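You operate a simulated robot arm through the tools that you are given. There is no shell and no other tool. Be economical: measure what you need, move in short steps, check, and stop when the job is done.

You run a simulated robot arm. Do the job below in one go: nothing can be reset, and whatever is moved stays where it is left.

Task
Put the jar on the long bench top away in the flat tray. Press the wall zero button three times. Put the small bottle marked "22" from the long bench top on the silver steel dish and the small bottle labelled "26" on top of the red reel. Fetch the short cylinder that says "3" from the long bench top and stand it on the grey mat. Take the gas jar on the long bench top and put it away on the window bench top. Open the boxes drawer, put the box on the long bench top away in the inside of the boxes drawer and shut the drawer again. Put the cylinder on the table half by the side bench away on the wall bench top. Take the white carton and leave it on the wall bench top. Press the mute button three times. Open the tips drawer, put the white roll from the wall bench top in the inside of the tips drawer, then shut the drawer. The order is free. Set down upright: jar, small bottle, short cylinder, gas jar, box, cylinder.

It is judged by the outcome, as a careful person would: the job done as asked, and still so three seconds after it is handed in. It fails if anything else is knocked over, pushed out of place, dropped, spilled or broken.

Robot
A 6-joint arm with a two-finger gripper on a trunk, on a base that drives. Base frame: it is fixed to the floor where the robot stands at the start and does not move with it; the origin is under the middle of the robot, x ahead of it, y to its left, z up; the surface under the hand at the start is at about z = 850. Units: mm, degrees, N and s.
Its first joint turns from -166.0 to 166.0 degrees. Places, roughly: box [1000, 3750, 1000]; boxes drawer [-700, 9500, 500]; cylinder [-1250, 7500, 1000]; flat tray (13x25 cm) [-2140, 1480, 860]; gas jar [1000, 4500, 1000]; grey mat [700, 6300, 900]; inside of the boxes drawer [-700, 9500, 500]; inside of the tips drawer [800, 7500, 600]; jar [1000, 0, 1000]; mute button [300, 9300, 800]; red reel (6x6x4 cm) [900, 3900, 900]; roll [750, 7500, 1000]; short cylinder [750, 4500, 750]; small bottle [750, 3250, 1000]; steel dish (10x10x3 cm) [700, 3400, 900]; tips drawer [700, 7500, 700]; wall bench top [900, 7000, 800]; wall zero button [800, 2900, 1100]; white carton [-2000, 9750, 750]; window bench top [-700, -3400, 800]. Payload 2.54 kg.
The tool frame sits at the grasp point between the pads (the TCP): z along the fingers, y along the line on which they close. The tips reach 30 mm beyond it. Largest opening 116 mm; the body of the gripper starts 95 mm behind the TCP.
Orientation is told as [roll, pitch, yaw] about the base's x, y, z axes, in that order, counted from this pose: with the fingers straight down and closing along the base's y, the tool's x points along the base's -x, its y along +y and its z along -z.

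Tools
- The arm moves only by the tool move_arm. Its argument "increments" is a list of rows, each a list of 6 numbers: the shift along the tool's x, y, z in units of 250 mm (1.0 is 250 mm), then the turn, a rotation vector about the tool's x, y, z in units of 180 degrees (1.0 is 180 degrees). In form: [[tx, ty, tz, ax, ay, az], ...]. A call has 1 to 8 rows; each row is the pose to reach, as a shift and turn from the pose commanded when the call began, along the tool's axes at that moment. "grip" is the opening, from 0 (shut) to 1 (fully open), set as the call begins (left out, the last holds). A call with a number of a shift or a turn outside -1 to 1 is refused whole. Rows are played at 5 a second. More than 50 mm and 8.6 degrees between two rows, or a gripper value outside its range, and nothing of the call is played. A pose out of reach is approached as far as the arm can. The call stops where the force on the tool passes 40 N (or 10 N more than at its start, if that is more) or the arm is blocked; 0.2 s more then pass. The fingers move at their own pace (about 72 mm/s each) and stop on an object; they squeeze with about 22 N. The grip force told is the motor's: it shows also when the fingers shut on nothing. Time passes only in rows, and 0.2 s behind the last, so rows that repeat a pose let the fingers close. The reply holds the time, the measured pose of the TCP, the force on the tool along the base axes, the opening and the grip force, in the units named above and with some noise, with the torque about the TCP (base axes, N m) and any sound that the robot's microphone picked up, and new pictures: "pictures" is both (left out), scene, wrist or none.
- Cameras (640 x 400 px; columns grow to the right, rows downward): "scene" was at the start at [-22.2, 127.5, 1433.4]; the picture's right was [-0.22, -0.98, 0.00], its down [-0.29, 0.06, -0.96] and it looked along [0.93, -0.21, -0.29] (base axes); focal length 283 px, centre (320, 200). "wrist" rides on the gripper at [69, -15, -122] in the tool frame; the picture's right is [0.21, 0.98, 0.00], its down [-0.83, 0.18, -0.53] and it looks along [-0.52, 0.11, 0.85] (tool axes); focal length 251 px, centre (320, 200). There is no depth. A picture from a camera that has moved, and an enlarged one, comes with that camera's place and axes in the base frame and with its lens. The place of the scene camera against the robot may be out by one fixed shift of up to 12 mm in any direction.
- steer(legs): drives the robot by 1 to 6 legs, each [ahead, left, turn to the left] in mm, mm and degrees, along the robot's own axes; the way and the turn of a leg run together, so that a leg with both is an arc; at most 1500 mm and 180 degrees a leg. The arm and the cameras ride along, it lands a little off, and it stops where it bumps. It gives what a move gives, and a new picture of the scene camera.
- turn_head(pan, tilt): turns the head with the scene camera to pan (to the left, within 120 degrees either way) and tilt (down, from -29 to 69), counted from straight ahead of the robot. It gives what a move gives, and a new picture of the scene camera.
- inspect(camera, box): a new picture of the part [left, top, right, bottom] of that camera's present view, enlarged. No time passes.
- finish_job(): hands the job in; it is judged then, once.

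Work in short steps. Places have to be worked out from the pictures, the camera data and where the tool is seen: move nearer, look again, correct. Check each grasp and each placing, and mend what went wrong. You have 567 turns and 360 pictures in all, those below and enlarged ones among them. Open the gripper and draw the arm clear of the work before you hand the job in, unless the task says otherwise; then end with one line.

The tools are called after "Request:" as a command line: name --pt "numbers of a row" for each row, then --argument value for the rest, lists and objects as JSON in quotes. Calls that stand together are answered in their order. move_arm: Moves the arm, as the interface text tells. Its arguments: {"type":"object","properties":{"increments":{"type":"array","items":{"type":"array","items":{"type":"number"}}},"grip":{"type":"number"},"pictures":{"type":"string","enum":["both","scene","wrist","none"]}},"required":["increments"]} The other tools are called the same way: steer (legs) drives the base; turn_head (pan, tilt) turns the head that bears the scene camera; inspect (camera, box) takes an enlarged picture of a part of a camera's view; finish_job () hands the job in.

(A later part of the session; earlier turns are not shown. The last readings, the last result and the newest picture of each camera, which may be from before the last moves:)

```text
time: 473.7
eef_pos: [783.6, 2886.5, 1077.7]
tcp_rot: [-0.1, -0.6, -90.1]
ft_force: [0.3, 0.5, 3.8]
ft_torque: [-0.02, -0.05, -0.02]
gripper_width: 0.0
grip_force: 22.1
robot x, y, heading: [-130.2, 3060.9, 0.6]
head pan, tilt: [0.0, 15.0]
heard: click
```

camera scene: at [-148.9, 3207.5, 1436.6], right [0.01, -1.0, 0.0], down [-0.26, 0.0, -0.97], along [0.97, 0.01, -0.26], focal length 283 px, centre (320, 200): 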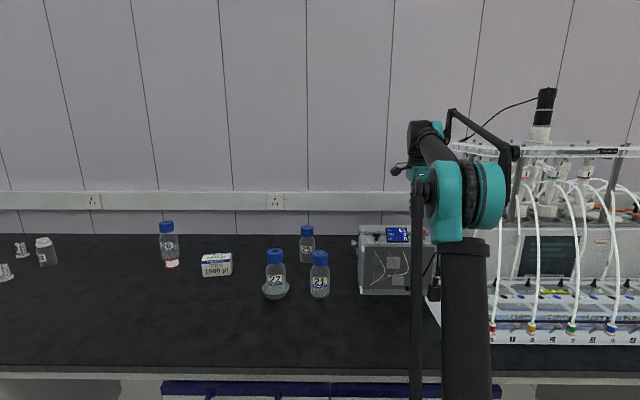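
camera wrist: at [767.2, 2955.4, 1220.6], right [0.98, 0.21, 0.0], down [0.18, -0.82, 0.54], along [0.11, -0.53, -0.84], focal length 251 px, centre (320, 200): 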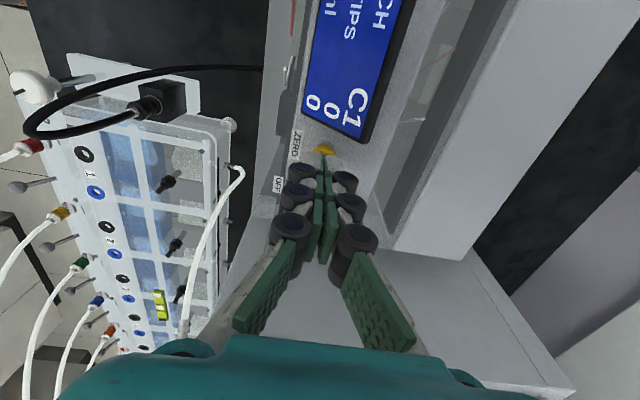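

Second click. Release and press a third time.

Request:
move_arm --pt "0 0 -0.024 0 0 0" --pt "0 0 -0.05 0 0 0" --pt "0 0 -0.05 0 0 0" --pictures "none"

Request:
move_arm --pt "0 0 0.026 0 0 0" --pt "0 0 0.04 0 0 0" --pt "0 0 0.051 0 0 0" --pictures "none"

Request:
move_arm --pt "0 0 -0.05 0 0 0" --pt "0 0 -0.2 0 0 0" --pt "0 0 -0.35 0 0 0" --pt "0.1 -0.08 -0.35 0 0 0" --pt "0.24 -0.18 -0.35 0 0 0" --pt "0.38 -0.28 -0.35 0 0 0" --pt "0.52 -0.38 -0.35 0 0 0" --pictures "wrist"

```text
time: 474.5
eef_pos: [784.1, 2885.6, 1090.3]
tcp_rot: [0.0, -0.5, -90.1]
ft_force: [0.3, 0.2, 1.7]
ft_torque: [-0.01, 0.01, 0.0]
gripper_width: 0.2
grip_force: 22.2
robot x, y, heading: [-129.1, 3060.3, 0.7]
head pan, tilt: [0.0, 15.0]
```

```text
time: 475.3
eef_pos: [784.3, 2886.7, 1077.1]
tcp_rot: [0.1, -0.5, -90.1]
ft_force: [0.0, -1.5, 3.6]
ft_torque: [-0.01, -0.02, 0.03]
gripper_width: 0.0
grip_force: 21.9
robot x, y, heading: [-125.7, 3060.4, 0.8]
head pan, tilt: [0.0, 15.0]
heard: click
```

```text
time: 476.9
eef_pos: [689.8, 3017.8, 1165.5]
tcp_rot: [-0.2, -0.5, -90.1]
ft_force: [0.5, 0.4, -0.3]
ft_torque: [0.03, 0.05, 0.01]
gripper_width: 0.0
grip_force: 22.2
robot x, y, heading: [-128.3, 3057.4, 0.8]
head pan, tilt: [0.0, 15.0]
camera wrist: at [673.9, 3087.3, 1284.7], right [0.98, 0.21, 0.0], down [0.18, -0.82, 0.54], along [0.11, -0.53, -0.84], focal length 251 px, centre (320, 200)
```

wrist: 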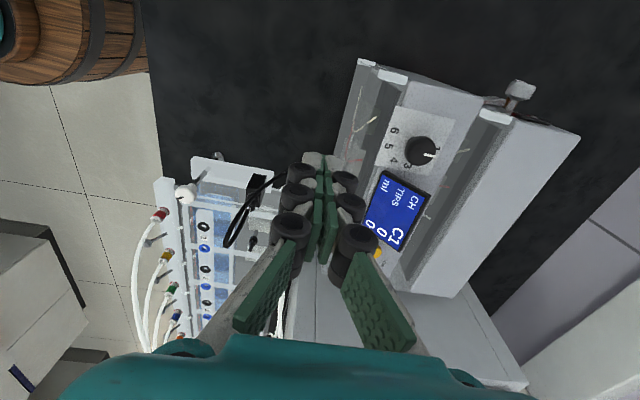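

Three clicks: the zero button is done. I'll straighten the gripper while tucking in, then move to the TIPS box.

Request:
move_arm --pt "0.02 -0.12 0 0 0 -0.0455" --pt "0.04 -0.24 0 0 0 -0.091" --pt "0.06 -0.36 0 0 0 -0.1364" --pt "0.08 -0.48 0 0 0 -0.1818" --pt "0.1 -0.6 0 0 0 -0.2273" --pt "0.12 -0.72 0 0 0 -0.2727" --pt "0.14 -0.84 0 0 0 -0.3182" --pt "0.16 -0.96 0 0 0 -0.3636" --pictures "none"

Request:
move_arm --pt "0 0 0 0 0 -0.0455" --pt "0 0 0 0 0 -0.091" --pt "0 0 0 0 0 -0.1364" --pictures "none"

Request:
steer --legs '[[20, 590, -0.8]]'

Request:
turn_head --pan 0 --tilt 25

Request:
inspect --camera "scene" --box '[320, 170, 440, 245]'

```text
time: 478.7
eef_pos: [450.2, 3059.5, 1166.2]
tcp_rot: [-0.5, -0.1, -24.5]
ft_force: [1.2, -0.5, -0.6]
ft_torque: [0.01, 0.05, 0.0]
gripper_width: 0.0
grip_force: 22.2
robot x, y, heading: [-124.6, 3062.6, 0.7]
head pan, tilt: [0.0, 15.0]
```

```text
time: 479.5
eef_pos: [449.9, 3058.5, 1164.5]
tcp_rot: [-0.5, 0.1, -0.1]
ft_force: [0.2, -0.3, 0.4]
ft_torque: [0.0, 0.01, -0.03]
gripper_width: 0.0
grip_force: 22.3
robot x, y, heading: [-125.2, 3060.7, 0.7]
head pan, tilt: [0.0, 15.0]
```

```text
time: 482.8
eef_pos: [467.0, 3639.4, 1163.2]
tcp_rot: [-0.6, 0.0, -1.0]
ft_force: [-0.2, 0.3, -0.6]
ft_torque: [-0.01, -0.01, -0.02]
gripper_width: 0.2
grip_force: 22.0
robot x, y, heading: [-107.7, 3646.3, -0.3]
head pan, tilt: [0.0, 15.0]
camera scene: at [-128.7, 3796.9, 1436.7], right [0.0, -1.0, 0.0], down [-0.26, 0.0, -0.97], along [0.97, 0.0, -0.26], focal length 283 px, centre (320, 200)
```

scene: 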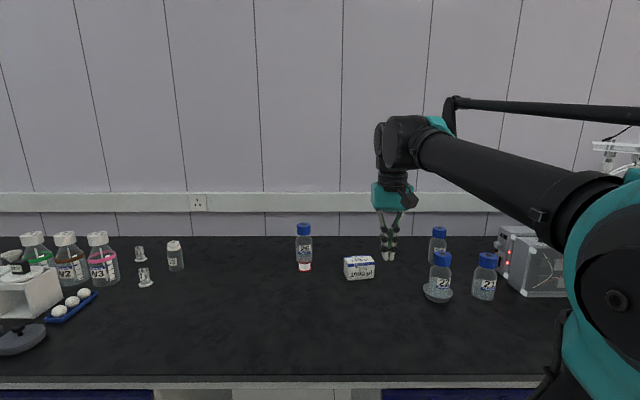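

```text
time: 483.5
eef_pos: [467.8, 3638.6, 1164.5]
tcp_rot: [-0.5, 0.0, -1.0]
ft_force: [0.3, 0.6, 0.2]
ft_torque: [0.01, 0.06, 0.0]
gripper_width: 0.0
grip_force: 21.5
robot x, y, heading: [-106.2, 3649.8, -0.3]
head pan, tilt: [0.0, 25.0]
camera scene: at [-130.0, 3796.9, 1420.5], right [0.0, -1.0, 0.0], down [-0.42, 0.0, -0.91], along [0.91, 0.0, -0.42], focal length 283 px, centre (320, 200)
```

scene: 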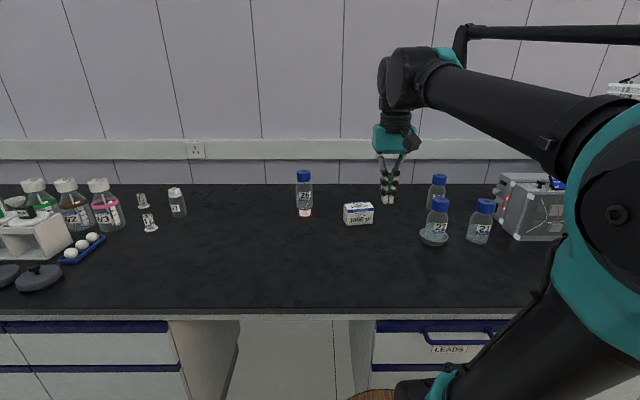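

```text
5.33 times, centred on (380, 208) of scene
camera zoom: at [-130.0, 3796.9, 1420.5], right [0.0, -1.0, 0.0], down [-0.42, 0.0, -0.91], along [0.91, 0.0, -0.42], focal length 1508 px, centre (0, 160)
```

zoom: 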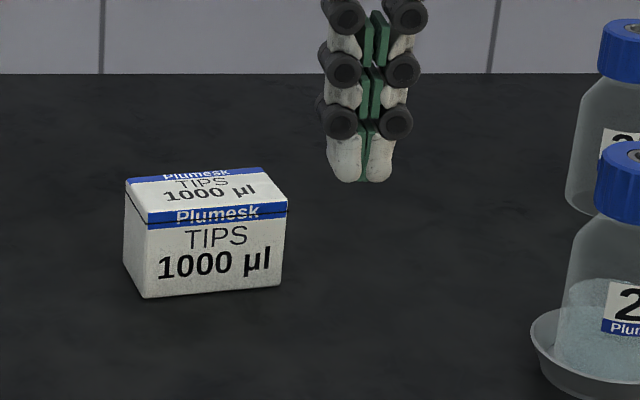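

The box is about 108×77×59 mm, turned about 11°, centred near (893, 3643). I'll drive forward 45 mm and turn the gripper to close across its 77 mm depth.

Request:
steer --legs '[[45, 0, 0.3]]'

Request:
move_arm --pt "-0.11 0 0 0 0 0.0435" --pt "-0.22 0 0 0 0 0.087" --pt "-0.33 0 0 0 0 0.1305" --pt "-0.44 0 0 0 0 0.174" --pt "-0.55 0 0 0 0 0.2175" --pt "-0.66 0 0 0 0 0.261" --pt "-0.77 0 0 0 0 0.3045" --pt "-0.88 0 0 0 0 0.348" --grip 1 --pictures "none"

Request:
move_arm --pt "0 0 0 0 0 0.0435" --pt "0 0 0 0 0 0.087" --pictures "wrist"

```text
time: 484.4
eef_pos: [513.6, 3641.5, 1163.6]
tcp_rot: [-0.5, 0.2, -0.7]
ft_force: [0.1, -0.2, 0.2]
ft_torque: [-0.01, -0.01, 0.02]
gripper_width: 0.1
grip_force: 21.8
robot x, y, heading: [-65.9, 3650.1, 0.1]
head pan, tilt: [0.0, 25.0]
camera scene: at [-84.7, 3796.7, 1420.4], right [0.0, -1.0, 0.0], down [-0.42, 0.0, -0.91], along [0.91, 0.0, -0.42], focal length 283 px, centre (320, 200)
```

scene: 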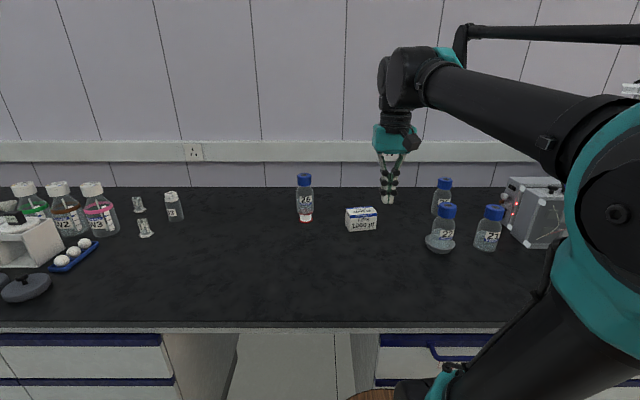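

```text
time: 486.2
eef_pos: [732.5, 3638.8, 1163.8]
tcp_rot: [-0.4, -0.5, -63.5]
ft_force: [-1.1, 0.1, -0.1]
ft_torque: [-0.01, -0.05, 0.03]
gripper_width: 115.8
grip_force: 0.0
robot x, y, heading: [-62.7, 3652.0, 0.2]
head pan, tilt: [0.0, 25.0]
```

```text
time: 486.8
eef_pos: [732.5, 3638.1, 1163.3]
tcp_rot: [-0.1, -0.4, -79.1]
ft_force: [-0.3, 0.0, 0.6]
ft_torque: [0.01, -0.04, -0.02]
gripper_width: 116.0
grip_force: 0.1
robot x, y, heading: [-62.6, 3644.4, -0.1]
head pan, tilt: [0.0, 25.0]
camera wrist: at [703.7, 3704.2, 1283.6], right [0.92, 0.4, 0.0], down [0.34, -0.77, 0.54], along [0.21, -0.5, -0.84], focal length 251 px, centre (320, 200)
```

wrist: 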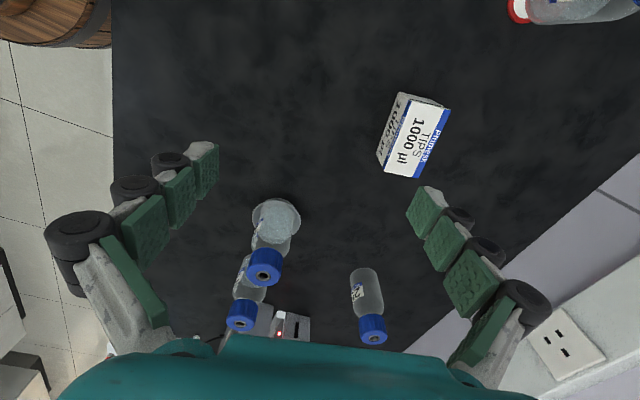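

The wrist view confirms the centre at about (890, 3641) with a yaw of roughly -77°. I'll move over it and down.

Request:
move_arm --pt "-0.02 0.18 0 0 0 -0.006" --pt "-0.05 0.36 0 0 0 -0.011" --pt "-0.08 0.54 0 0 0 -0.011" --pt "-0.107 0.622 0.12 0 0 -0.011" --pt "-0.107 0.622 0.3 0 0 -0.011" --pt "-0.107 0.622 0.48 0 0 -0.011" --pt "-0.107 0.622 0.66 0 0 -0.011" --pictures "wrist"

```text
time: 488.4
eef_pos: [889.0, 3641.5, 997.1]
tcp_rot: [-0.2, -0.6, -77.0]
ft_force: [-0.6, 0.5, 0.4]
ft_torque: [-0.03, -0.01, -0.02]
gripper_width: 115.8
grip_force: 0.0
robot x, y, heading: [-64.0, 3649.8, -0.1]
head pan, tilt: [0.0, 25.0]
camera wrist: at [858.1, 3706.2, 1117.2], right [0.9, 0.43, 0.0], down [0.36, -0.76, 0.54], along [0.23, -0.49, -0.84], focal length 251 px, centre (320, 200)
```

wrist: 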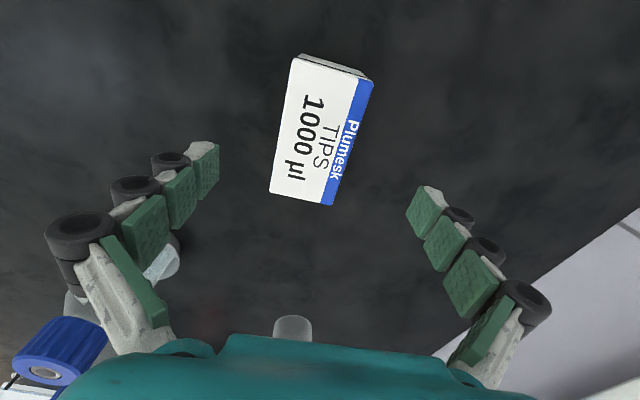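

Centred. Lower and grip.

Request:
move_arm --pt "0.025 0 0.16 0 0 0" --pt "0.025 0 0.3 0 0 0" --pt "0.025 0 0.416 0 0 0" --pictures "none"

Request:
move_arm --pt "0 0 0 0 0 0" --pt "0 0 0 0 0 0" --pt "0 0 0 0 0 0" --pt "0 0 0 0 0 0" --grip 0 --pictures "wrist"

```text
time: 489.2
eef_pos: [891.5, 3644.6, 895.2]
tcp_rot: [-0.3, -0.5, -77.0]
ft_force: [0.4, 0.4, -0.2]
ft_torque: [0.0, -0.01, 0.01]
gripper_width: 116.0
grip_force: 0.0
robot x, y, heading: [-64.5, 3649.0, -0.0]
head pan, tilt: [0.0, 25.0]
```

```text
time: 490.2
eef_pos: [891.7, 3644.5, 895.3]
tcp_rot: [-0.2, -0.5, -77.0]
ft_force: [0.3, -0.1, 2.0]
ft_torque: [0.02, -0.03, -0.09]
gripper_width: 59.3
grip_force: 22.1
robot x, y, heading: [-64.6, 3647.4, 0.1]
head pan, tilt: [0.0, 25.0]
camera wrist: at [860.4, 3709.0, 1015.1], right [0.9, 0.43, 0.0], down [0.36, -0.76, 0.54], along [0.23, -0.49, -0.84], focal length 251 px, centre (320, 200)
```

wrist: 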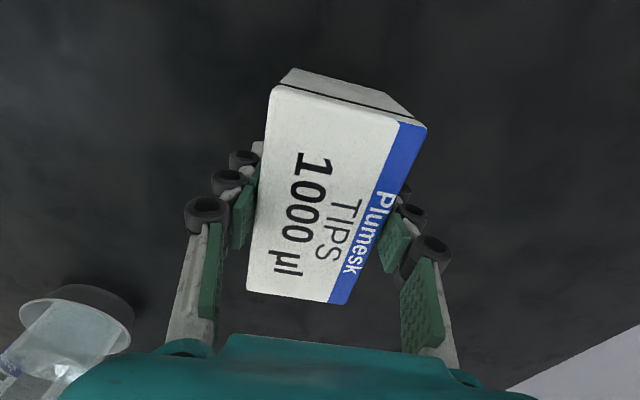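

Gripped at 59 mm. Lift, then tuck while turning the tool back.

Request:
move_arm --pt "0 0 -0.18 0 0 0" --pt "0 0 -0.36 0 0 0" --pt "0 0 -0.54 0 0 0" --pt "0 0 -0.72 0 0 0" --pt "0 0 -0.9 0 0 0" --pt "0 0 -1.0 0 0 0" --pt "0.03 -0.13 -1.0 0 0 0" --pt "0.07 -0.29 -1.0 0 0 0" --pictures "none"

Request:
move_arm --pt "0.028 -0.12 -0.01 0 0 -0.043" --pt "0.056 -0.24 -0.02 0 0 -0.086" --pt "0.084 -0.36 -0.03 0 0 -0.129" --pt "0.112 -0.48 -0.04 0 0 -0.172" --pt "0.14 -0.6 -0.05 0 0 -0.215" --pt "0.168 -0.72 -0.06 0 0 -0.258" --pt "0.196 -0.84 -0.07 0 0 -0.301" --pt "0.22 -0.96 -0.07 0 0 -0.344" --pictures "none"

Request:
move_arm --pt "0.14 0 0 0 0 -0.042" --pt "0.28 0 0 0 0 -0.084" --pt "0.44 0 0 0 0 -0.084" --pictures "wrist"

```text
time: 492.0
eef_pos: [815.6, 3649.5, 1146.0]
tcp_rot: [-0.3, -0.5, -77.0]
ft_force: [1.7, -0.6, -2.2]
ft_torque: [0.0, 0.08, 0.04]
gripper_width: 59.4
grip_force: 22.1
robot x, y, heading: [-63.2, 3648.6, 0.3]
head pan, tilt: [0.0, 25.0]
```

```text
time: 493.8
eef_pos: [570.9, 3646.8, 1161.8]
tcp_rot: [-0.5, -0.1, -15.1]
ft_force: [0.7, -0.1, -1.9]
ft_torque: [0.01, 0.05, -0.01]
gripper_width: 59.5
grip_force: 21.9
robot x, y, heading: [-62.3, 3651.7, 0.4]
head pan, tilt: [0.0, 25.0]
```

```text
time: 494.6
eef_pos: [464.3, 3676.8, 1163.3]
tcp_rot: [-0.5, 0.1, 0.0]
ft_force: [0.3, 0.4, -1.4]
ft_torque: [0.01, 0.03, -0.02]
gripper_width: 59.2
grip_force: 21.8
robot x, y, heading: [-65.4, 3648.1, 0.1]
head pan, tilt: [0.0, 25.0]
camera wrist: at [393.6, 3662.1, 1284.0], right [-0.22, 0.98, -0.01], down [0.83, 0.19, 0.53], along [0.52, 0.11, -0.85], focal length 251 px, centre (320, 200)
```

wrist: 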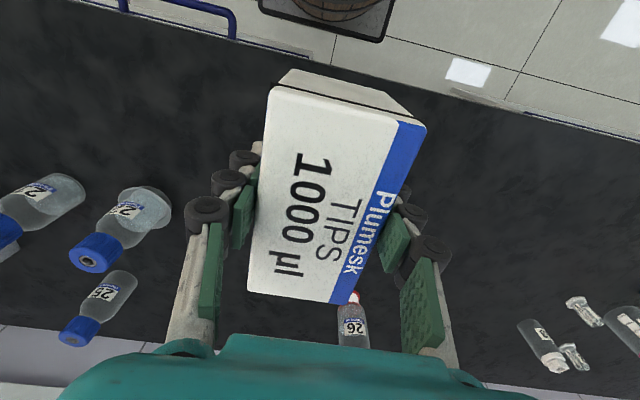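

Now drive to the BOXES drawer: strafe along the aisle, then turn to face it.

Request:
steer --legs '[[-45, 1500, 0], [0, 1500, 0], [0, 1480, 0]]'

Request:
steer --legs '[[0, 0, 90]]'

```text
refused: leg 1 is longer than a leg can be; nothing moved
```

```text
time: 498.9
eef_pos: [-97.3, 4174.8, 1162.7]
tcp_rot: [-0.5, 0.2, 90.6]
ft_force: [0.3, 0.3, -2.8]
ft_torque: [0.02, -0.02, 0.01]
gripper_width: 59.3
grip_force: 21.6
robot x, y, heading: [-65.5, 3646.6, 90.7]
head pan, tilt: [0.0, 25.0]
camera scene: at [-206.3, 3617.0, 1420.4], right [1.0, 0.01, 0.0], down [0.01, -0.42, -0.91], along [-0.01, 0.91, -0.42], focal length 283 px, centre (320, 200)
```

scene: 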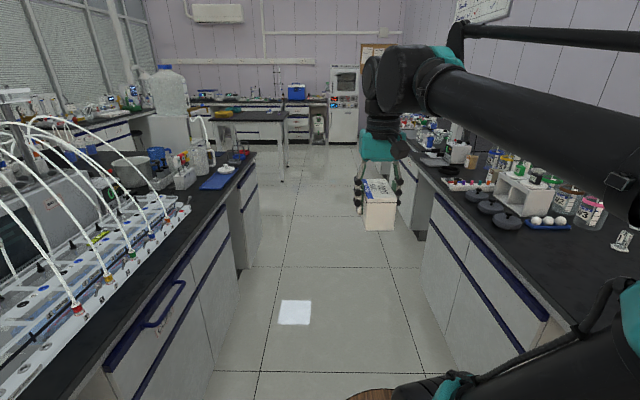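

I turned early, but without a bump, and the way ahead is clear. I'll drive straight up the aisle.

Request:
steer --legs '[[1450, 40, -0.7], [1450, 0, 0], [1450, 0, 0]]'

```text
time: 519.8
eef_pos: [-87.9, 8556.2, 1162.8]
tcp_rot: [-0.5, 0.1, 89.9]
ft_force: [-0.1, 1.3, -1.6]
ft_torque: [0.02, -0.02, 0.01]
gripper_width: 59.4
grip_force: 22.5
robot x, y, heading: [-60.0, 8034.0, 89.7]
head pan, tilt: [0.0, 25.0]
camera scene: at [-204.4, 7999.2, 1420.4], right [1.0, 0.0, 0.0], down [0.0, -0.42, -0.91], along [0.0, 0.91, -0.42], focal length 283 px, centre (320, 200)
```

scene: 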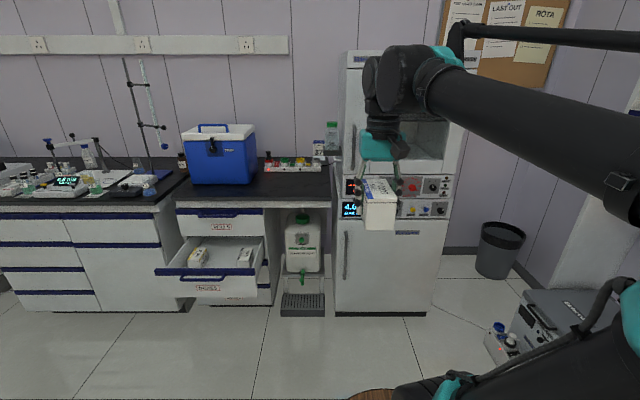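

I'll move to (-200, 8440) and reach over the open drawer.

Request:
steer --legs '[[405, 140, 0.3]]'

Request:
move_arm --pt "0 0.18 0 0 0 0" --pt "0 0.36 0 0 0 0" --pt "0 0.54 0 0 0 0" --pt "0 0.72 0 0 0 0" --pt "0 0.9 0 0 0 0" --pt "0 1.0 0 0 0 0" --pictures "none"

Request:
move_arm --pt "-0.05 0.17 0 0 0 0" --pt "-0.1 0.34 0 0 0 0" --pt "-0.15 0.51 0 0 0 0" --pt "-0.2 0.68 0 0 0 0" --pt "-0.25 0.76 0.0 0 0 0"

```text
time: 522.5
eef_pos: [-228.9, 8968.1, 1162.8]
tcp_rot: [-0.4, 0.0, 90.0]
ft_force: [-0.8, 0.6, -1.4]
ft_torque: [-0.01, 0.01, -0.01]
gripper_width: 59.3
grip_force: 22.2
robot x, y, heading: [-203.5, 8439.0, 89.9]
head pan, tilt: [0.0, 25.0]
camera scene: at [-346.3, 8410.9, 1420.4], right [1.0, 0.0, 0.0], down [0.0, -0.42, -0.91], along [0.0, 0.91, -0.42], focal length 283 px, centre (320, 200)
```

scene: 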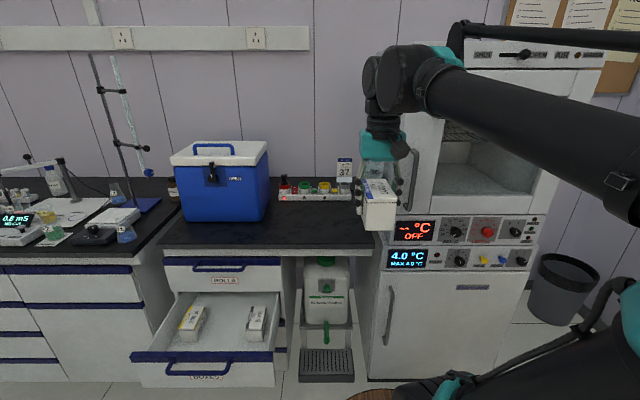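

```text
time: 523.9
eef_pos: [-480.7, 8967.7, 1161.8]
tcp_rot: [-0.5, 0.0, 89.8]
ft_force: [1.0, 0.1, -0.7]
ft_torque: [-0.03, 0.06, -0.01]
gripper_width: 59.1
grip_force: 21.9
robot x, y, heading: [-201.6, 8442.3, 89.8]
head pan, tilt: [0.0, 25.0]
```

```text
time: 525.1
eef_pos: [-667.2, 9030.5, 1158.7]
tcp_rot: [-0.5, 0.1, 89.9]
ft_force: [-0.3, -0.2, -1.1]
ft_torque: [0.01, 0.0, -0.02]
gripper_width: 59.3
grip_force: 22.0
robot x, y, heading: [-203.5, 8440.9, 90.2]
head pan, tilt: [0.0, 25.0]
camera scene: at [-346.1, 8410.7, 1420.4], right [1.0, 0.0, 0.0], down [0.0, -0.42, -0.91], along [0.0, 0.91, -0.42], focal length 283 px, centre (320, 200)
camera wrist: at [-653.6, 8961.1, 1279.4], right [-0.98, -0.21, -0.01], down [-0.18, 0.83, 0.53], along [-0.11, 0.52, -0.85], focal length 251 px, centre (320, 200)
```

scene: 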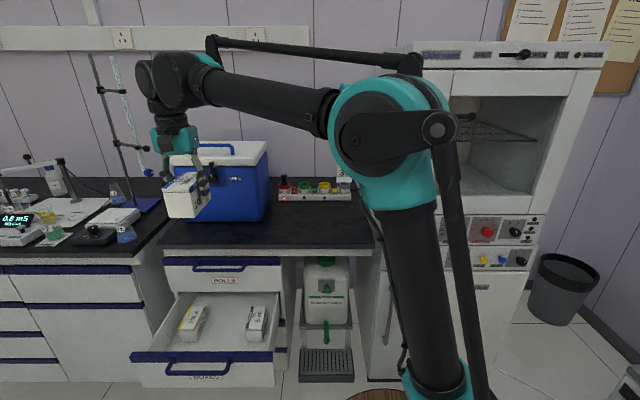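
wrist: 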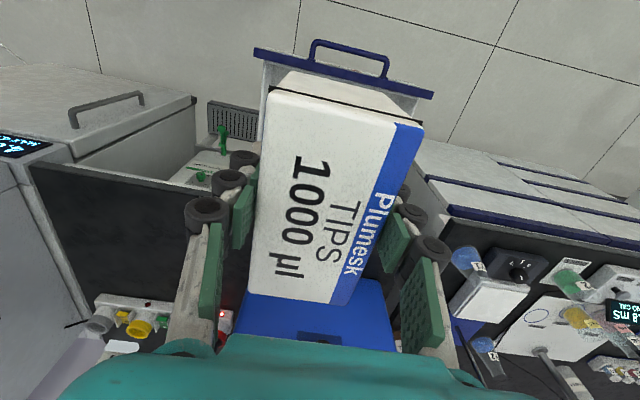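

The carried box hides the drawer from the wrist. I'll zoom the scene view to find the free gap.

Request:
inspect --camera "scene" --box '[120, 270, 300, 390]'

```text
3.33 times, centred on (210, 330) of scene
camera zoom: at [-346.1, 8410.7, 1420.4], right [1.0, 0.0, 0.0], down [0.0, -0.42, -0.91], along [0.0, 0.91, -0.42], focal length 942 px, centre (687, -233)
```

zoom: 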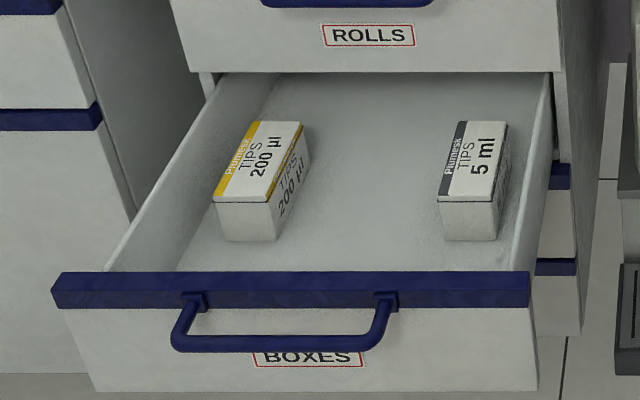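

The gap between the two boxes runs x≈-780 to -605. I'll lower at (-695, 9075).

Request:
move_arm --pt "-0.09 0.056 0.05 0 0 0" --pt "-0.176 0.112 0.15 0 0 0" --pt "-0.176 0.112 0.33 0 0 0" --pt "-0.176 0.112 0.51 0 0 0" --pt "-0.176 0.112 0.69 0 0 0" --pt "-0.176 0.112 0.87 0 0 0" --pt "-0.176 0.112 1.0 0 0 0" --pictures "none"

Request:
move_arm --pt "0 0 0.18 0 0 0" --pt "0 0 0.36 0 0 0" --pt "0 0 0.54 0 0 0" --pt "0 0 0.7 0 0 0"

Request:
inspect --camera "scene" --box '[120, 270, 300, 390]'

```text
time: 526.7
eef_pos: [-693.9, 9075.4, 907.5]
tcp_rot: [-0.5, 0.1, 89.9]
ft_force: [0.0, 0.3, -1.3]
ft_torque: [0.04, 0.02, -0.01]
gripper_width: 59.5
grip_force: 21.9
robot x, y, heading: [-201.2, 8438.6, 89.9]
head pan, tilt: [0.0, 25.0]
```

```text
time: 527.7
eef_pos: [-693.8, 9073.4, 731.8]
tcp_rot: [-0.5, 0.1, 89.8]
ft_force: [0.1, -0.6, -1.5]
ft_torque: [0.0, 0.06, -0.01]
gripper_width: 59.3
grip_force: 22.3
robot x, y, heading: [-202.3, 8440.4, 90.0]
head pan, tilt: [0.0, 25.0]
camera scene: at [-346.4, 8410.8, 1420.4], right [1.0, 0.0, 0.0], down [0.0, -0.42, -0.91], along [0.0, 0.91, -0.42], focal length 283 px, centre (320, 200)
camera wrist: at [-680.7, 9003.8, 854.6], right [-0.98, -0.21, -0.01], down [-0.18, 0.83, 0.53], along [-0.11, 0.52, -0.85], focal length 251 px, centre (320, 200)
```

scene: 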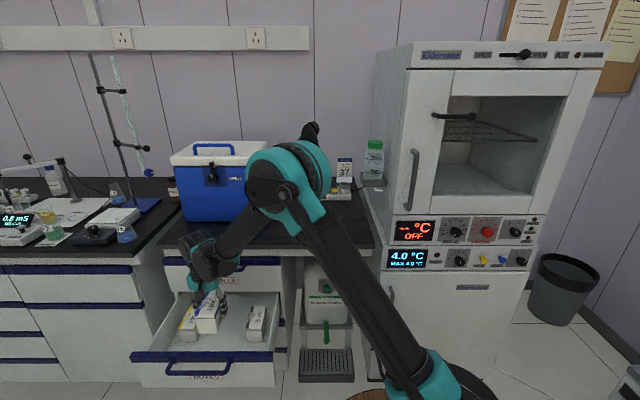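
wrist: 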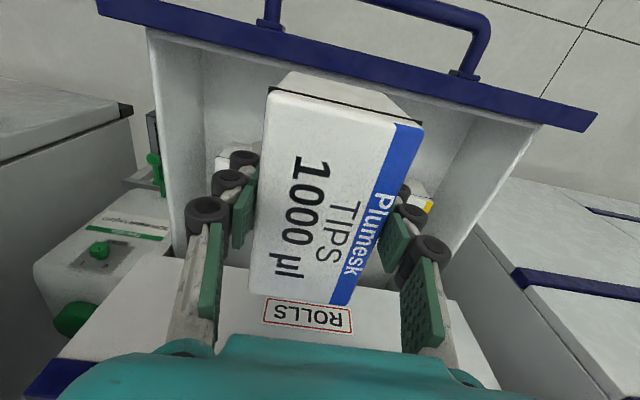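

```text
3.33 times, centred on (210, 330) of scene
camera zoom: at [-346.4, 8410.8, 1420.4], right [1.0, 0.0, 0.0], down [0.0, -0.42, -0.91], along [0.0, 0.91, -0.42], focal length 942 px, centre (687, -233)
```

zoom: 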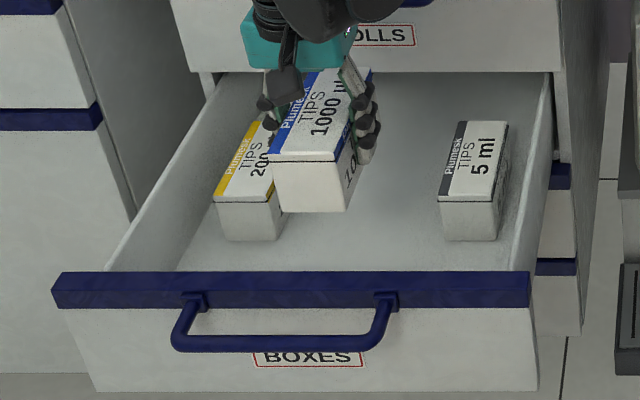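

Room on both sides; I'll shift 10 mm right and lower on, watching the force.

Request:
move_arm --pt "0 -0.04 0.1 0 0 0" --pt "0 -0.04 0.24 0 0 0" --pt "0 -0.04 0.36 0 0 0" --pt "0 -0.04 0.42 0 0 0" --pictures "scene"

```text
time: 528.7
eef_pos: [-682.5, 9075.0, 626.8]
tcp_rot: [-0.5, 0.1, 90.0]
ft_force: [0.7, 0.5, -1.2]
ft_torque: [-0.01, 0.03, -0.01]
gripper_width: 59.7
grip_force: 22.0
robot x, y, heading: [-202.4, 8442.8, 89.9]
head pan, tilt: [0.0, 25.0]
camera scene: at [-346.5, 8410.9, 1420.4], right [1.0, 0.0, 0.0], down [0.0, -0.42, -0.91], along [0.0, 0.91, -0.42], focal length 283 px, centre (320, 200)
```

scene: 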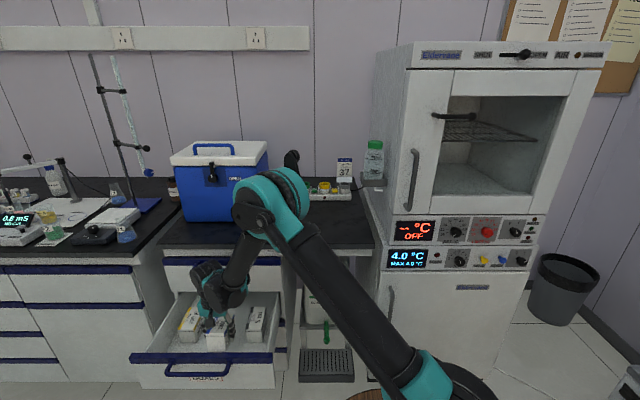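

Request:
move_arm --pt "0 0 0.02 0 0 0" --pt "0 0 0.04 0 0 0" --pt "0 0 0.06 0 0 0" --pt "0 0 0.08 0 0 0" --pt "0 0 0.1 0 0 0" --pt "0 0 0.12 0 0 0" --pt "0 0 0.14 0 0 0" --pictures "none"

```text
time: 530.3
eef_pos: [-682.4, 9074.4, 594.6]
tcp_rot: [-0.5, 0.1, 89.9]
ft_force: [-0.5, 0.2, -2.8]
ft_torque: [-0.02, 0.04, 0.04]
gripper_width: 59.5
grip_force: 22.3
robot x, y, heading: [-207.5, 8437.4, 90.2]
head pan, tilt: [0.0, 25.0]
```

Request:
move_arm --pt "0 0 0.016 0 0 0" --pt "0 0 0.032 0 0 0" --pt "0 0 0.048 0 0 0" --pt "0 0 0.064 0 0 0" --pt "0 0 0.08 0 0 0" --pictures "none"

```text
time: 531.5
eef_pos: [-682.1, 9074.5, 573.1]
tcp_rot: [-0.5, 0.0, 89.9]
ft_force: [0.0, 0.5, -1.6]
ft_torque: [-0.02, 0.04, -0.01]
gripper_width: 59.3
grip_force: 22.1
robot x, y, heading: [-208.1, 8440.1, 89.8]
head pan, tilt: [0.0, 25.0]
```

Request:
move_arm --pt "0 0 0.016 0 0 0" --pt "0 0 0.032 0 0 0" --pt "0 0 0.048 0 0 0" --pt "0 0 0.064 0 0 0" --pt "0 0 0.08 0 0 0" --pictures "scene"

```text
time: 532.7
eef_pos: [-681.2, 9075.0, 554.1]
tcp_rot: [-0.5, 0.1, 89.8]
ft_force: [-0.7, 0.1, -0.7]
ft_torque: [-0.01, -0.03, 0.01]
gripper_width: 59.3
grip_force: 22.0
robot x, y, heading: [-202.3, 8441.3, 90.1]
head pan, tilt: [0.0, 25.0]
camera scene: at [-346.5, 8410.9, 1420.4], right [1.0, 0.0, 0.0], down [0.0, -0.42, -0.91], along [0.0, 0.91, -0.42], focal length 283 px, centre (320, 200)
```

scene: 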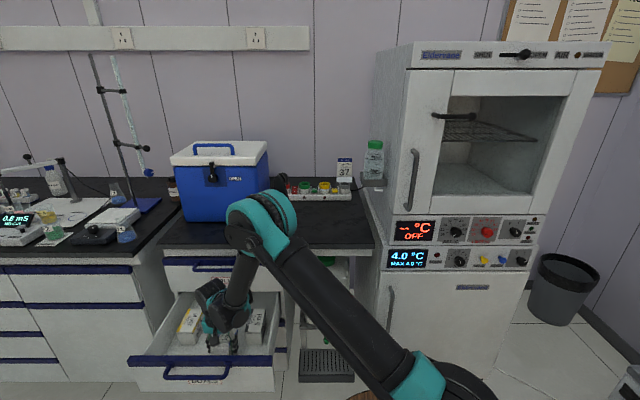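

Request:
inspect --camera "scene" --box '[120, 270, 300, 390]'

Request:
inspect --camera "wrist" --box '[0, 0, 640, 400]'

```text
3.33 times, centred on (210, 330) of scene
camera zoom: at [-346.5, 8410.9, 1420.4], right [1.0, 0.0, 0.0], down [0.0, -0.42, -0.91], along [0.0, 0.91, -0.42], focal length 942 px, centre (687, -233)
```

zoom: 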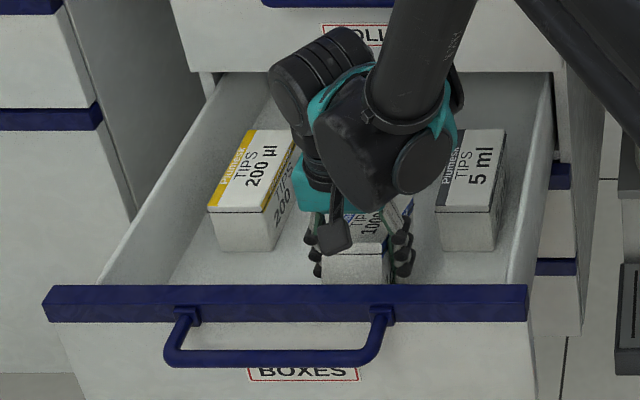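

```text
1.00 times, centred on (320, 200) of wrist (not enlarged: the box is as wide or as high as the picture)
camera zoom: at [-669.1, 9005.0, 675.6], right [-0.98, -0.21, -0.01], down [-0.18, 0.83, 0.53], along [-0.11, 0.52, -0.85], focal length 251 px, centre (320, 200)
```

zoom: 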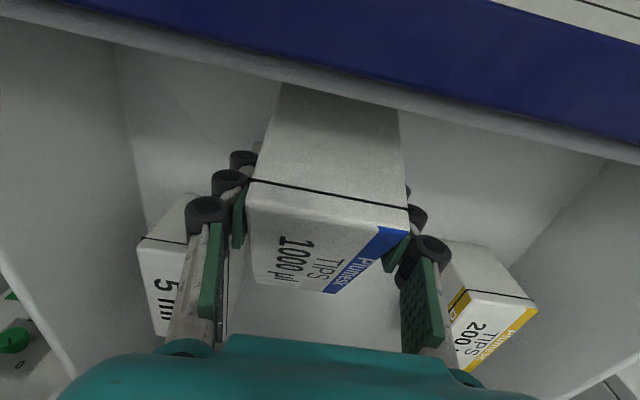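

The box's near end caught the drawer's front rim, so it pitched in the grip. I'll raise it, move 45 mm further in, and look.

Request:
move_arm --pt "0 0 -0.16 0 0 0" --pt "0 0 -0.32 0 0 0" --pt "0 0 -0.48 0 0 0" --pt "-0.09 0 -0.52 0 0 0" --pt "-0.19 0 -0.52 0 0 0" --pictures "wrist"

Request:
inspect --camera "scene" --box '[120, 240, 300, 390]'

```text
time: 533.9
eef_pos: [-683.0, 9121.5, 686.0]
tcp_rot: [-0.6, 0.2, 90.0]
ft_force: [0.5, -0.5, -2.0]
ft_torque: [0.01, -0.01, 0.01]
gripper_width: 59.4
grip_force: 22.4
robot x, y, heading: [-205.0, 8441.1, 89.8]
head pan, tilt: [0.0, 25.0]
camera wrist: at [-670.4, 9052.5, 806.4], right [-0.98, -0.21, -0.01], down [-0.18, 0.83, 0.53], along [-0.11, 0.52, -0.85], focal length 251 px, centre (320, 200)
```

wrist: 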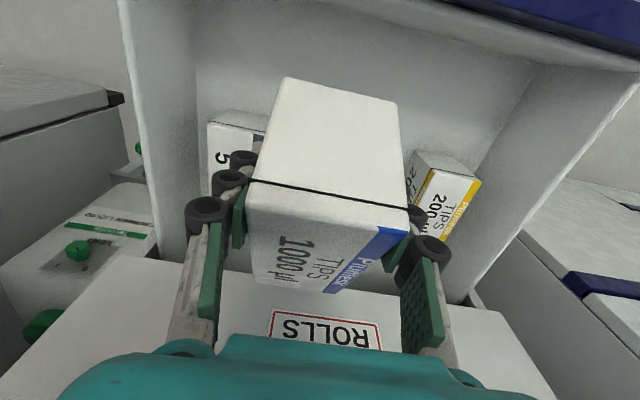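

```text
2.67 times, centred on (210, 315) of scene
camera zoom: at [-346.5, 8410.7, 1420.4], right [1.0, 0.0, 0.0], down [0.0, -0.42, -0.91], along [0.0, 0.91, -0.42], focal length 754 px, centre (613, -107)
```

zoom: 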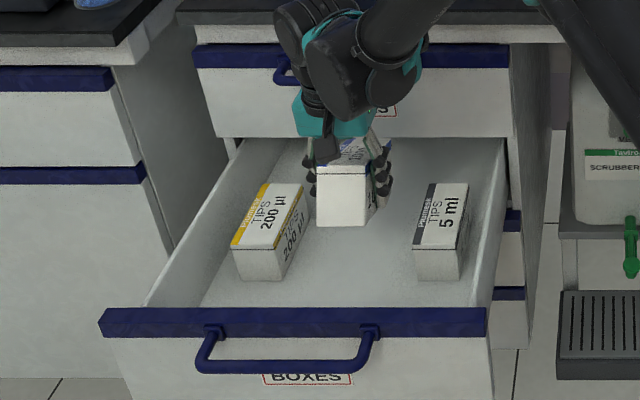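

Box is pitched with its near end up. Lowering its far bottom edge onto the floor while drawing back should level it. First, to just above the floor at (-703, 9137).

Request:
move_arm --pt "-0.062 0.08 0 0 0 0" --pt "-0.062 0.08 0.16 0 0 0" --pt "-0.062 0.08 0.32 0 0 0" --pt "-0.062 0.08 0.4 0 0 0" --pictures "wrist"

```text
time: 534.9
eef_pos: [-702.2, 9137.2, 583.5]
tcp_rot: [-0.5, 0.0, 89.8]
ft_force: [-1.0, -0.1, -1.0]
ft_torque: [-0.06, 0.02, 0.0]
gripper_width: 59.4
grip_force: 22.1
robot x, y, heading: [-205.3, 8440.8, 89.8]
head pan, tilt: [0.0, 25.0]
camera wrist: at [-689.3, 9067.4, 704.0], right [-0.98, -0.21, -0.01], down [-0.18, 0.83, 0.53], along [-0.11, 0.52, -0.85], focal length 251 px, centre (320, 200)
```

wrist: 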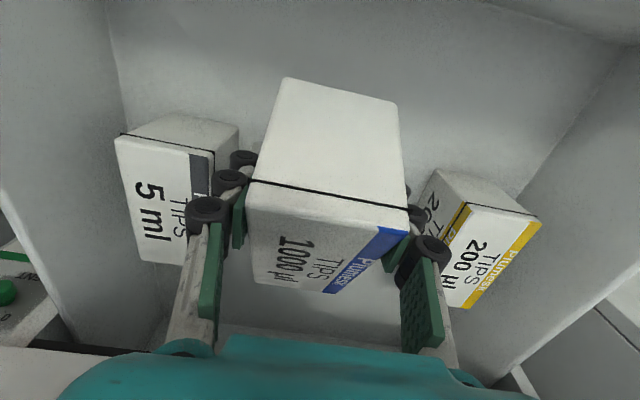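

Now lowering step by step to floor contact.

Request:
move_arm --pt "0 0 0.012 0 0 0" --pt "0 0 0.024 0 0 0" --pt "0 0 0.036 0 0 0" --pt "0 0 0.048 0 0 0" --pictures "none"

```text
time: 535.9
eef_pos: [-701.4, 9137.7, 572.3]
tcp_rot: [-0.5, 0.1, 90.0]
ft_force: [-0.8, 0.7, -0.7]
ft_torque: [-0.04, -0.01, 0.0]
gripper_width: 59.5
grip_force: 21.7
robot x, y, heading: [-203.3, 8437.9, 89.7]
head pan, tilt: [0.0, 25.0]
```

Request:
move_arm --pt "0 0 0.012 0 0 0" --pt "0 0 0.024 0 0 0" --pt "0 0 0.036 0 0 0" --pt "0 0 0.048 0 0 0" --pictures "wrist"

```text
time: 536.9
eef_pos: [-703.3, 9138.1, 559.6]
tcp_rot: [-0.5, 0.0, 90.1]
ft_force: [0.8, -0.4, -1.6]
ft_torque: [-0.01, -0.02, 0.02]
gripper_width: 59.2
grip_force: 22.0
robot x, y, heading: [-203.1, 8441.0, 90.0]
head pan, tilt: [0.0, 25.0]
camera wrist: at [-689.1, 9068.4, 680.7], right [-0.98, -0.21, -0.01], down [-0.18, 0.83, 0.53], along [-0.11, 0.52, -0.85], focal length 251 px, centre (320, 200)
```

wrist: 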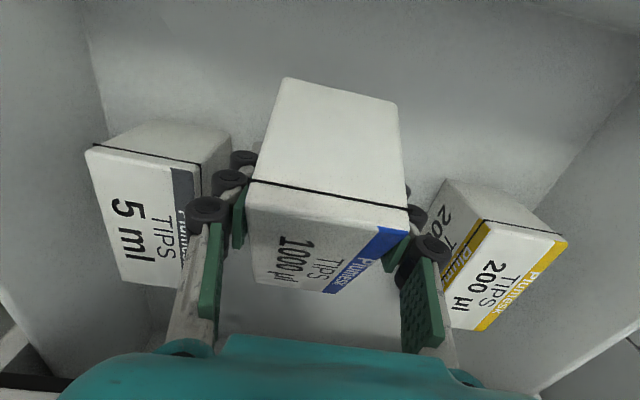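

Request:
move_arm --pt "0 0 0.016 0 0 0" --pt "0 0 0.032 0 0 0" --pt "0 0 0.048 0 0 0" --pt "0 0 0.064 0 0 0" --pictures "none"

```text
time: 537.9
eef_pos: [-701.0, 9136.5, 544.2]
tcp_rot: [-0.5, 0.1, 89.9]
ft_force: [-0.5, -0.4, -1.7]
ft_torque: [-0.01, -0.03, -0.03]
gripper_width: 59.4
grip_force: 22.2
robot x, y, heading: [-201.5, 8439.3, 89.7]
head pan, tilt: [0.0, 25.0]
```

Request:
move_arm --pt "0 0 0.016 0 0 0" --pt "0 0 0.032 0 0 0" --pt "0 0 0.048 0 0 0" --pt "0 0 0.064 0 0 0" --pictures "wrist"

Request:
inspect --camera "scene" --box '[120, 240, 300, 390]'

```text
time: 538.9
eef_pos: [-700.9, 9135.8, 528.4]
tcp_rot: [-0.6, 0.0, 89.8]
ft_force: [-4.8, -0.8, 9.8]
ft_torque: [0.57, 0.17, 0.16]
gripper_width: 59.6
grip_force: 22.2
robot x, y, heading: [-199.5, 8437.8, 89.9]
head pan, tilt: [0.0, 25.0]
camera wrist: at [-688.9, 9067.6, 649.5], right [-0.98, -0.21, -0.01], down [-0.18, 0.83, 0.53], along [-0.11, 0.52, -0.85], focal length 251 px, centre (320, 200)
```

wrist: 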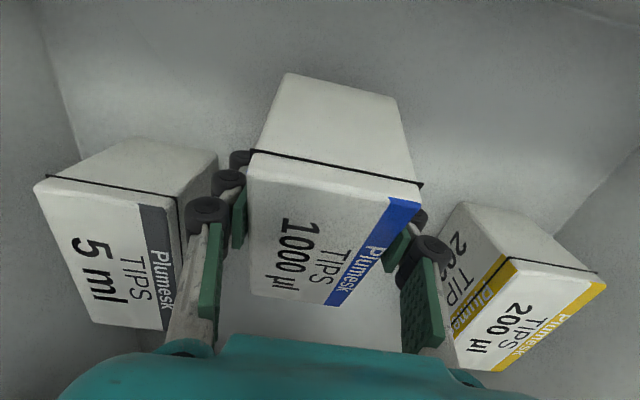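

```text
2.67 times, centred on (210, 315) of scene
camera zoom: at [-346.3, 8410.5, 1420.4], right [1.0, 0.0, 0.0], down [0.0, -0.42, -0.91], along [0.0, 0.91, -0.42], focal length 754 px, centre (613, -107)
```

zoom: 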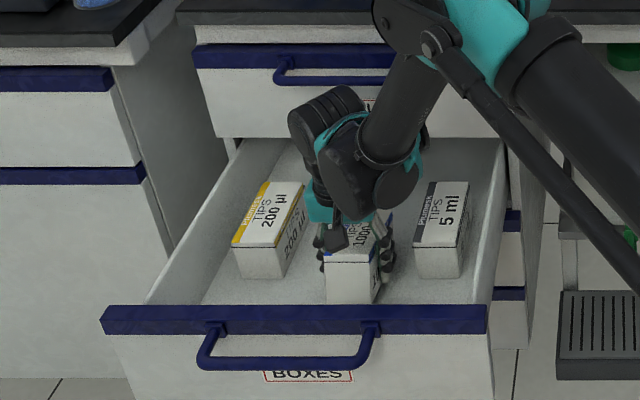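

Contact at last, and the box has started to level. I'll continue lowering while drawing back slightly.

Request:
move_arm --pt "0.014 0 0.012 0 0 0" --pt "0.028 0 0.024 0 0 0" --pt "0.042 0 0.036 0 0 0" --pt "0.056 0 0.048 0 0 0" --pictures "wrist"

```text
time: 539.9
eef_pos: [-702.0, 9122.9, 516.3]
tcp_rot: [-0.5, 0.1, 89.7]
ft_force: [1.5, 0.4, 9.0]
ft_torque: [0.59, -0.04, -0.04]
gripper_width: 59.4
grip_force: 21.9
robot x, y, heading: [-202.4, 8438.0, 89.9]
head pan, tilt: [0.0, 25.0]
camera wrist: at [-688.6, 9053.6, 637.6], right [-0.98, -0.21, -0.01], down [-0.18, 0.83, 0.53], along [-0.11, 0.52, -0.85], focal length 251 px, centre (320, 200)
```

wrist: 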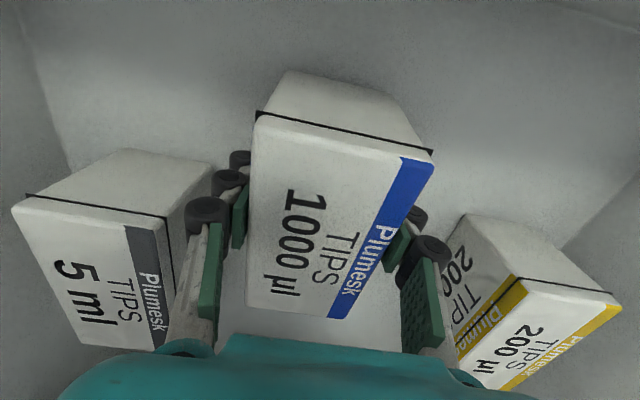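

Leveling nicely. A bit more.

Request:
move_arm --pt "0.01 0 0.01 0 0 0" --pt "0.02 0 0.02 0 0 0" --pt "0.03 0 0.03 0 0 0" --pt "0.036 0 0.038 0 0 0" --pictures "wrist"

```text
time: 540.9
eef_pos: [-701.5, 9113.7, 507.3]
tcp_rot: [-0.4, 0.0, 89.8]
ft_force: [0.3, 0.2, 20.1]
ft_torque: [0.0, -0.01, 0.0]
gripper_width: 59.6
grip_force: 22.1
robot x, y, heading: [-203.1, 8437.4, 89.8]
head pan, tilt: [0.0, 25.0]
camera wrist: at [-688.6, 9045.3, 627.6], right [-0.98, -0.21, -0.01], down [-0.18, 0.83, 0.53], along [-0.11, 0.52, -0.85], focal length 251 px, centre (320, 200)
```

wrist: 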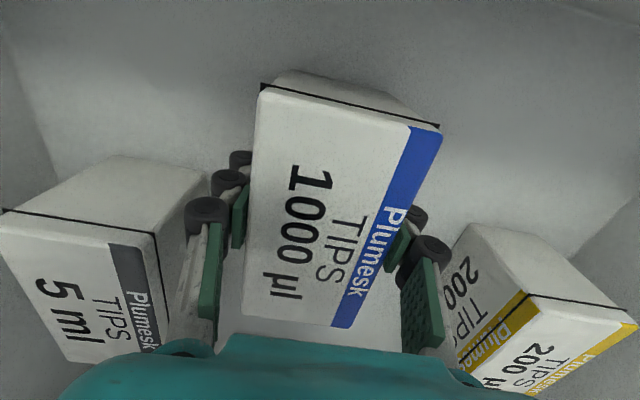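

Level, with no torque: it's flat on the floor. I'll open just slightly and rise straight up.

Request:
move_arm --pt "0 0 0 0 0 0" --pt "0 0 0 0 0 0" --pt "0 0 -0.03 0 0 0" --pt "0 0 -0.12 0 0 0" --pt "0 0 -0.28 0 0 0" --pt "0 0 -0.46 0 0 0" --pt "0 0 -0.64 0 0 0" --pt "0 0 -0.82 0 0 0" --grip 0.61

Request:
inspect --camera "scene" --box '[120, 240, 300, 390]'

```text
time: 542.7
eef_pos: [-704.7, 9115.1, 710.5]
tcp_rot: [-0.4, 0.1, 90.0]
ft_force: [0.5, -0.1, 0.6]
ft_torque: [-0.02, -0.02, 0.02]
gripper_width: 71.0
grip_force: 0.0
robot x, y, heading: [-202.2, 8440.7, 89.8]
head pan, tilt: [0.0, 25.0]
camera scene: at [-346.5, 8411.0, 1420.4], right [1.0, 0.0, 0.0], down [0.0, -0.42, -0.91], along [0.0, 0.91, -0.42], focal length 283 px, centre (320, 200)
camera wrist: at [-691.7, 9046.0, 831.6], right [-0.98, -0.21, -0.01], down [-0.18, 0.83, 0.53], along [-0.11, 0.52, -0.85], focal length 251 px, centre (320, 200)
```

scene: 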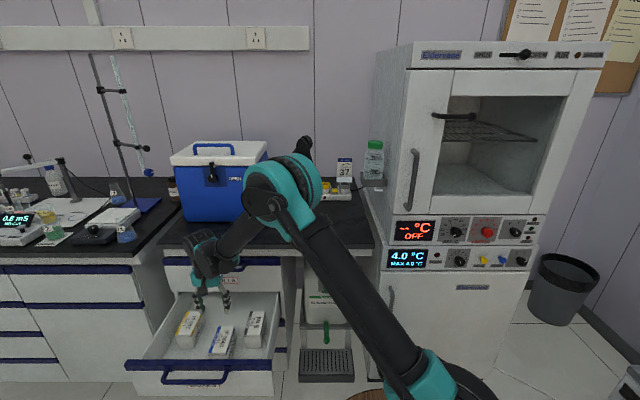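
wrist: 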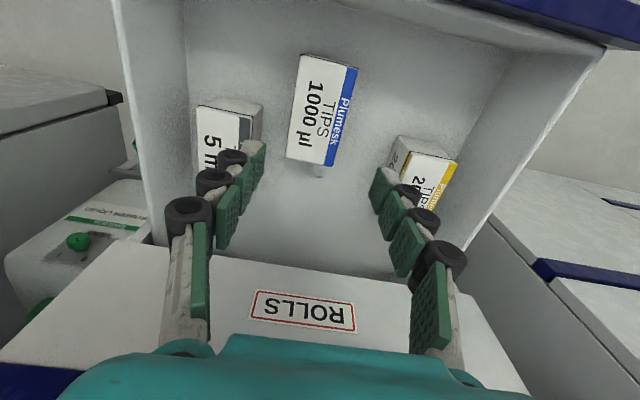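

```text
2.67 times, centred on (210, 315) of scene
camera zoom: at [-346.5, 8411.0, 1420.4], right [1.0, 0.0, 0.0], down [0.0, -0.42, -0.91], along [0.0, 0.91, -0.42], focal length 754 px, centre (613, -107)
```

zoom: 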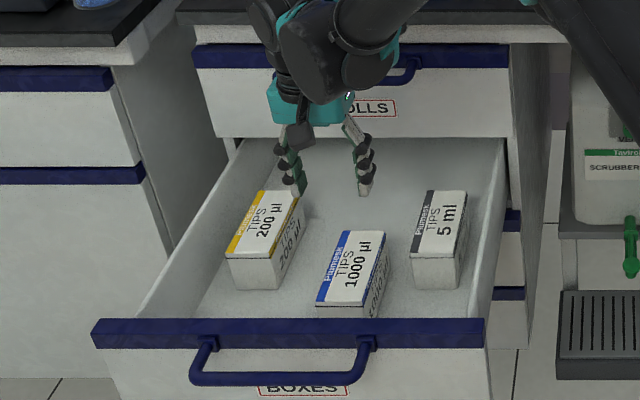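

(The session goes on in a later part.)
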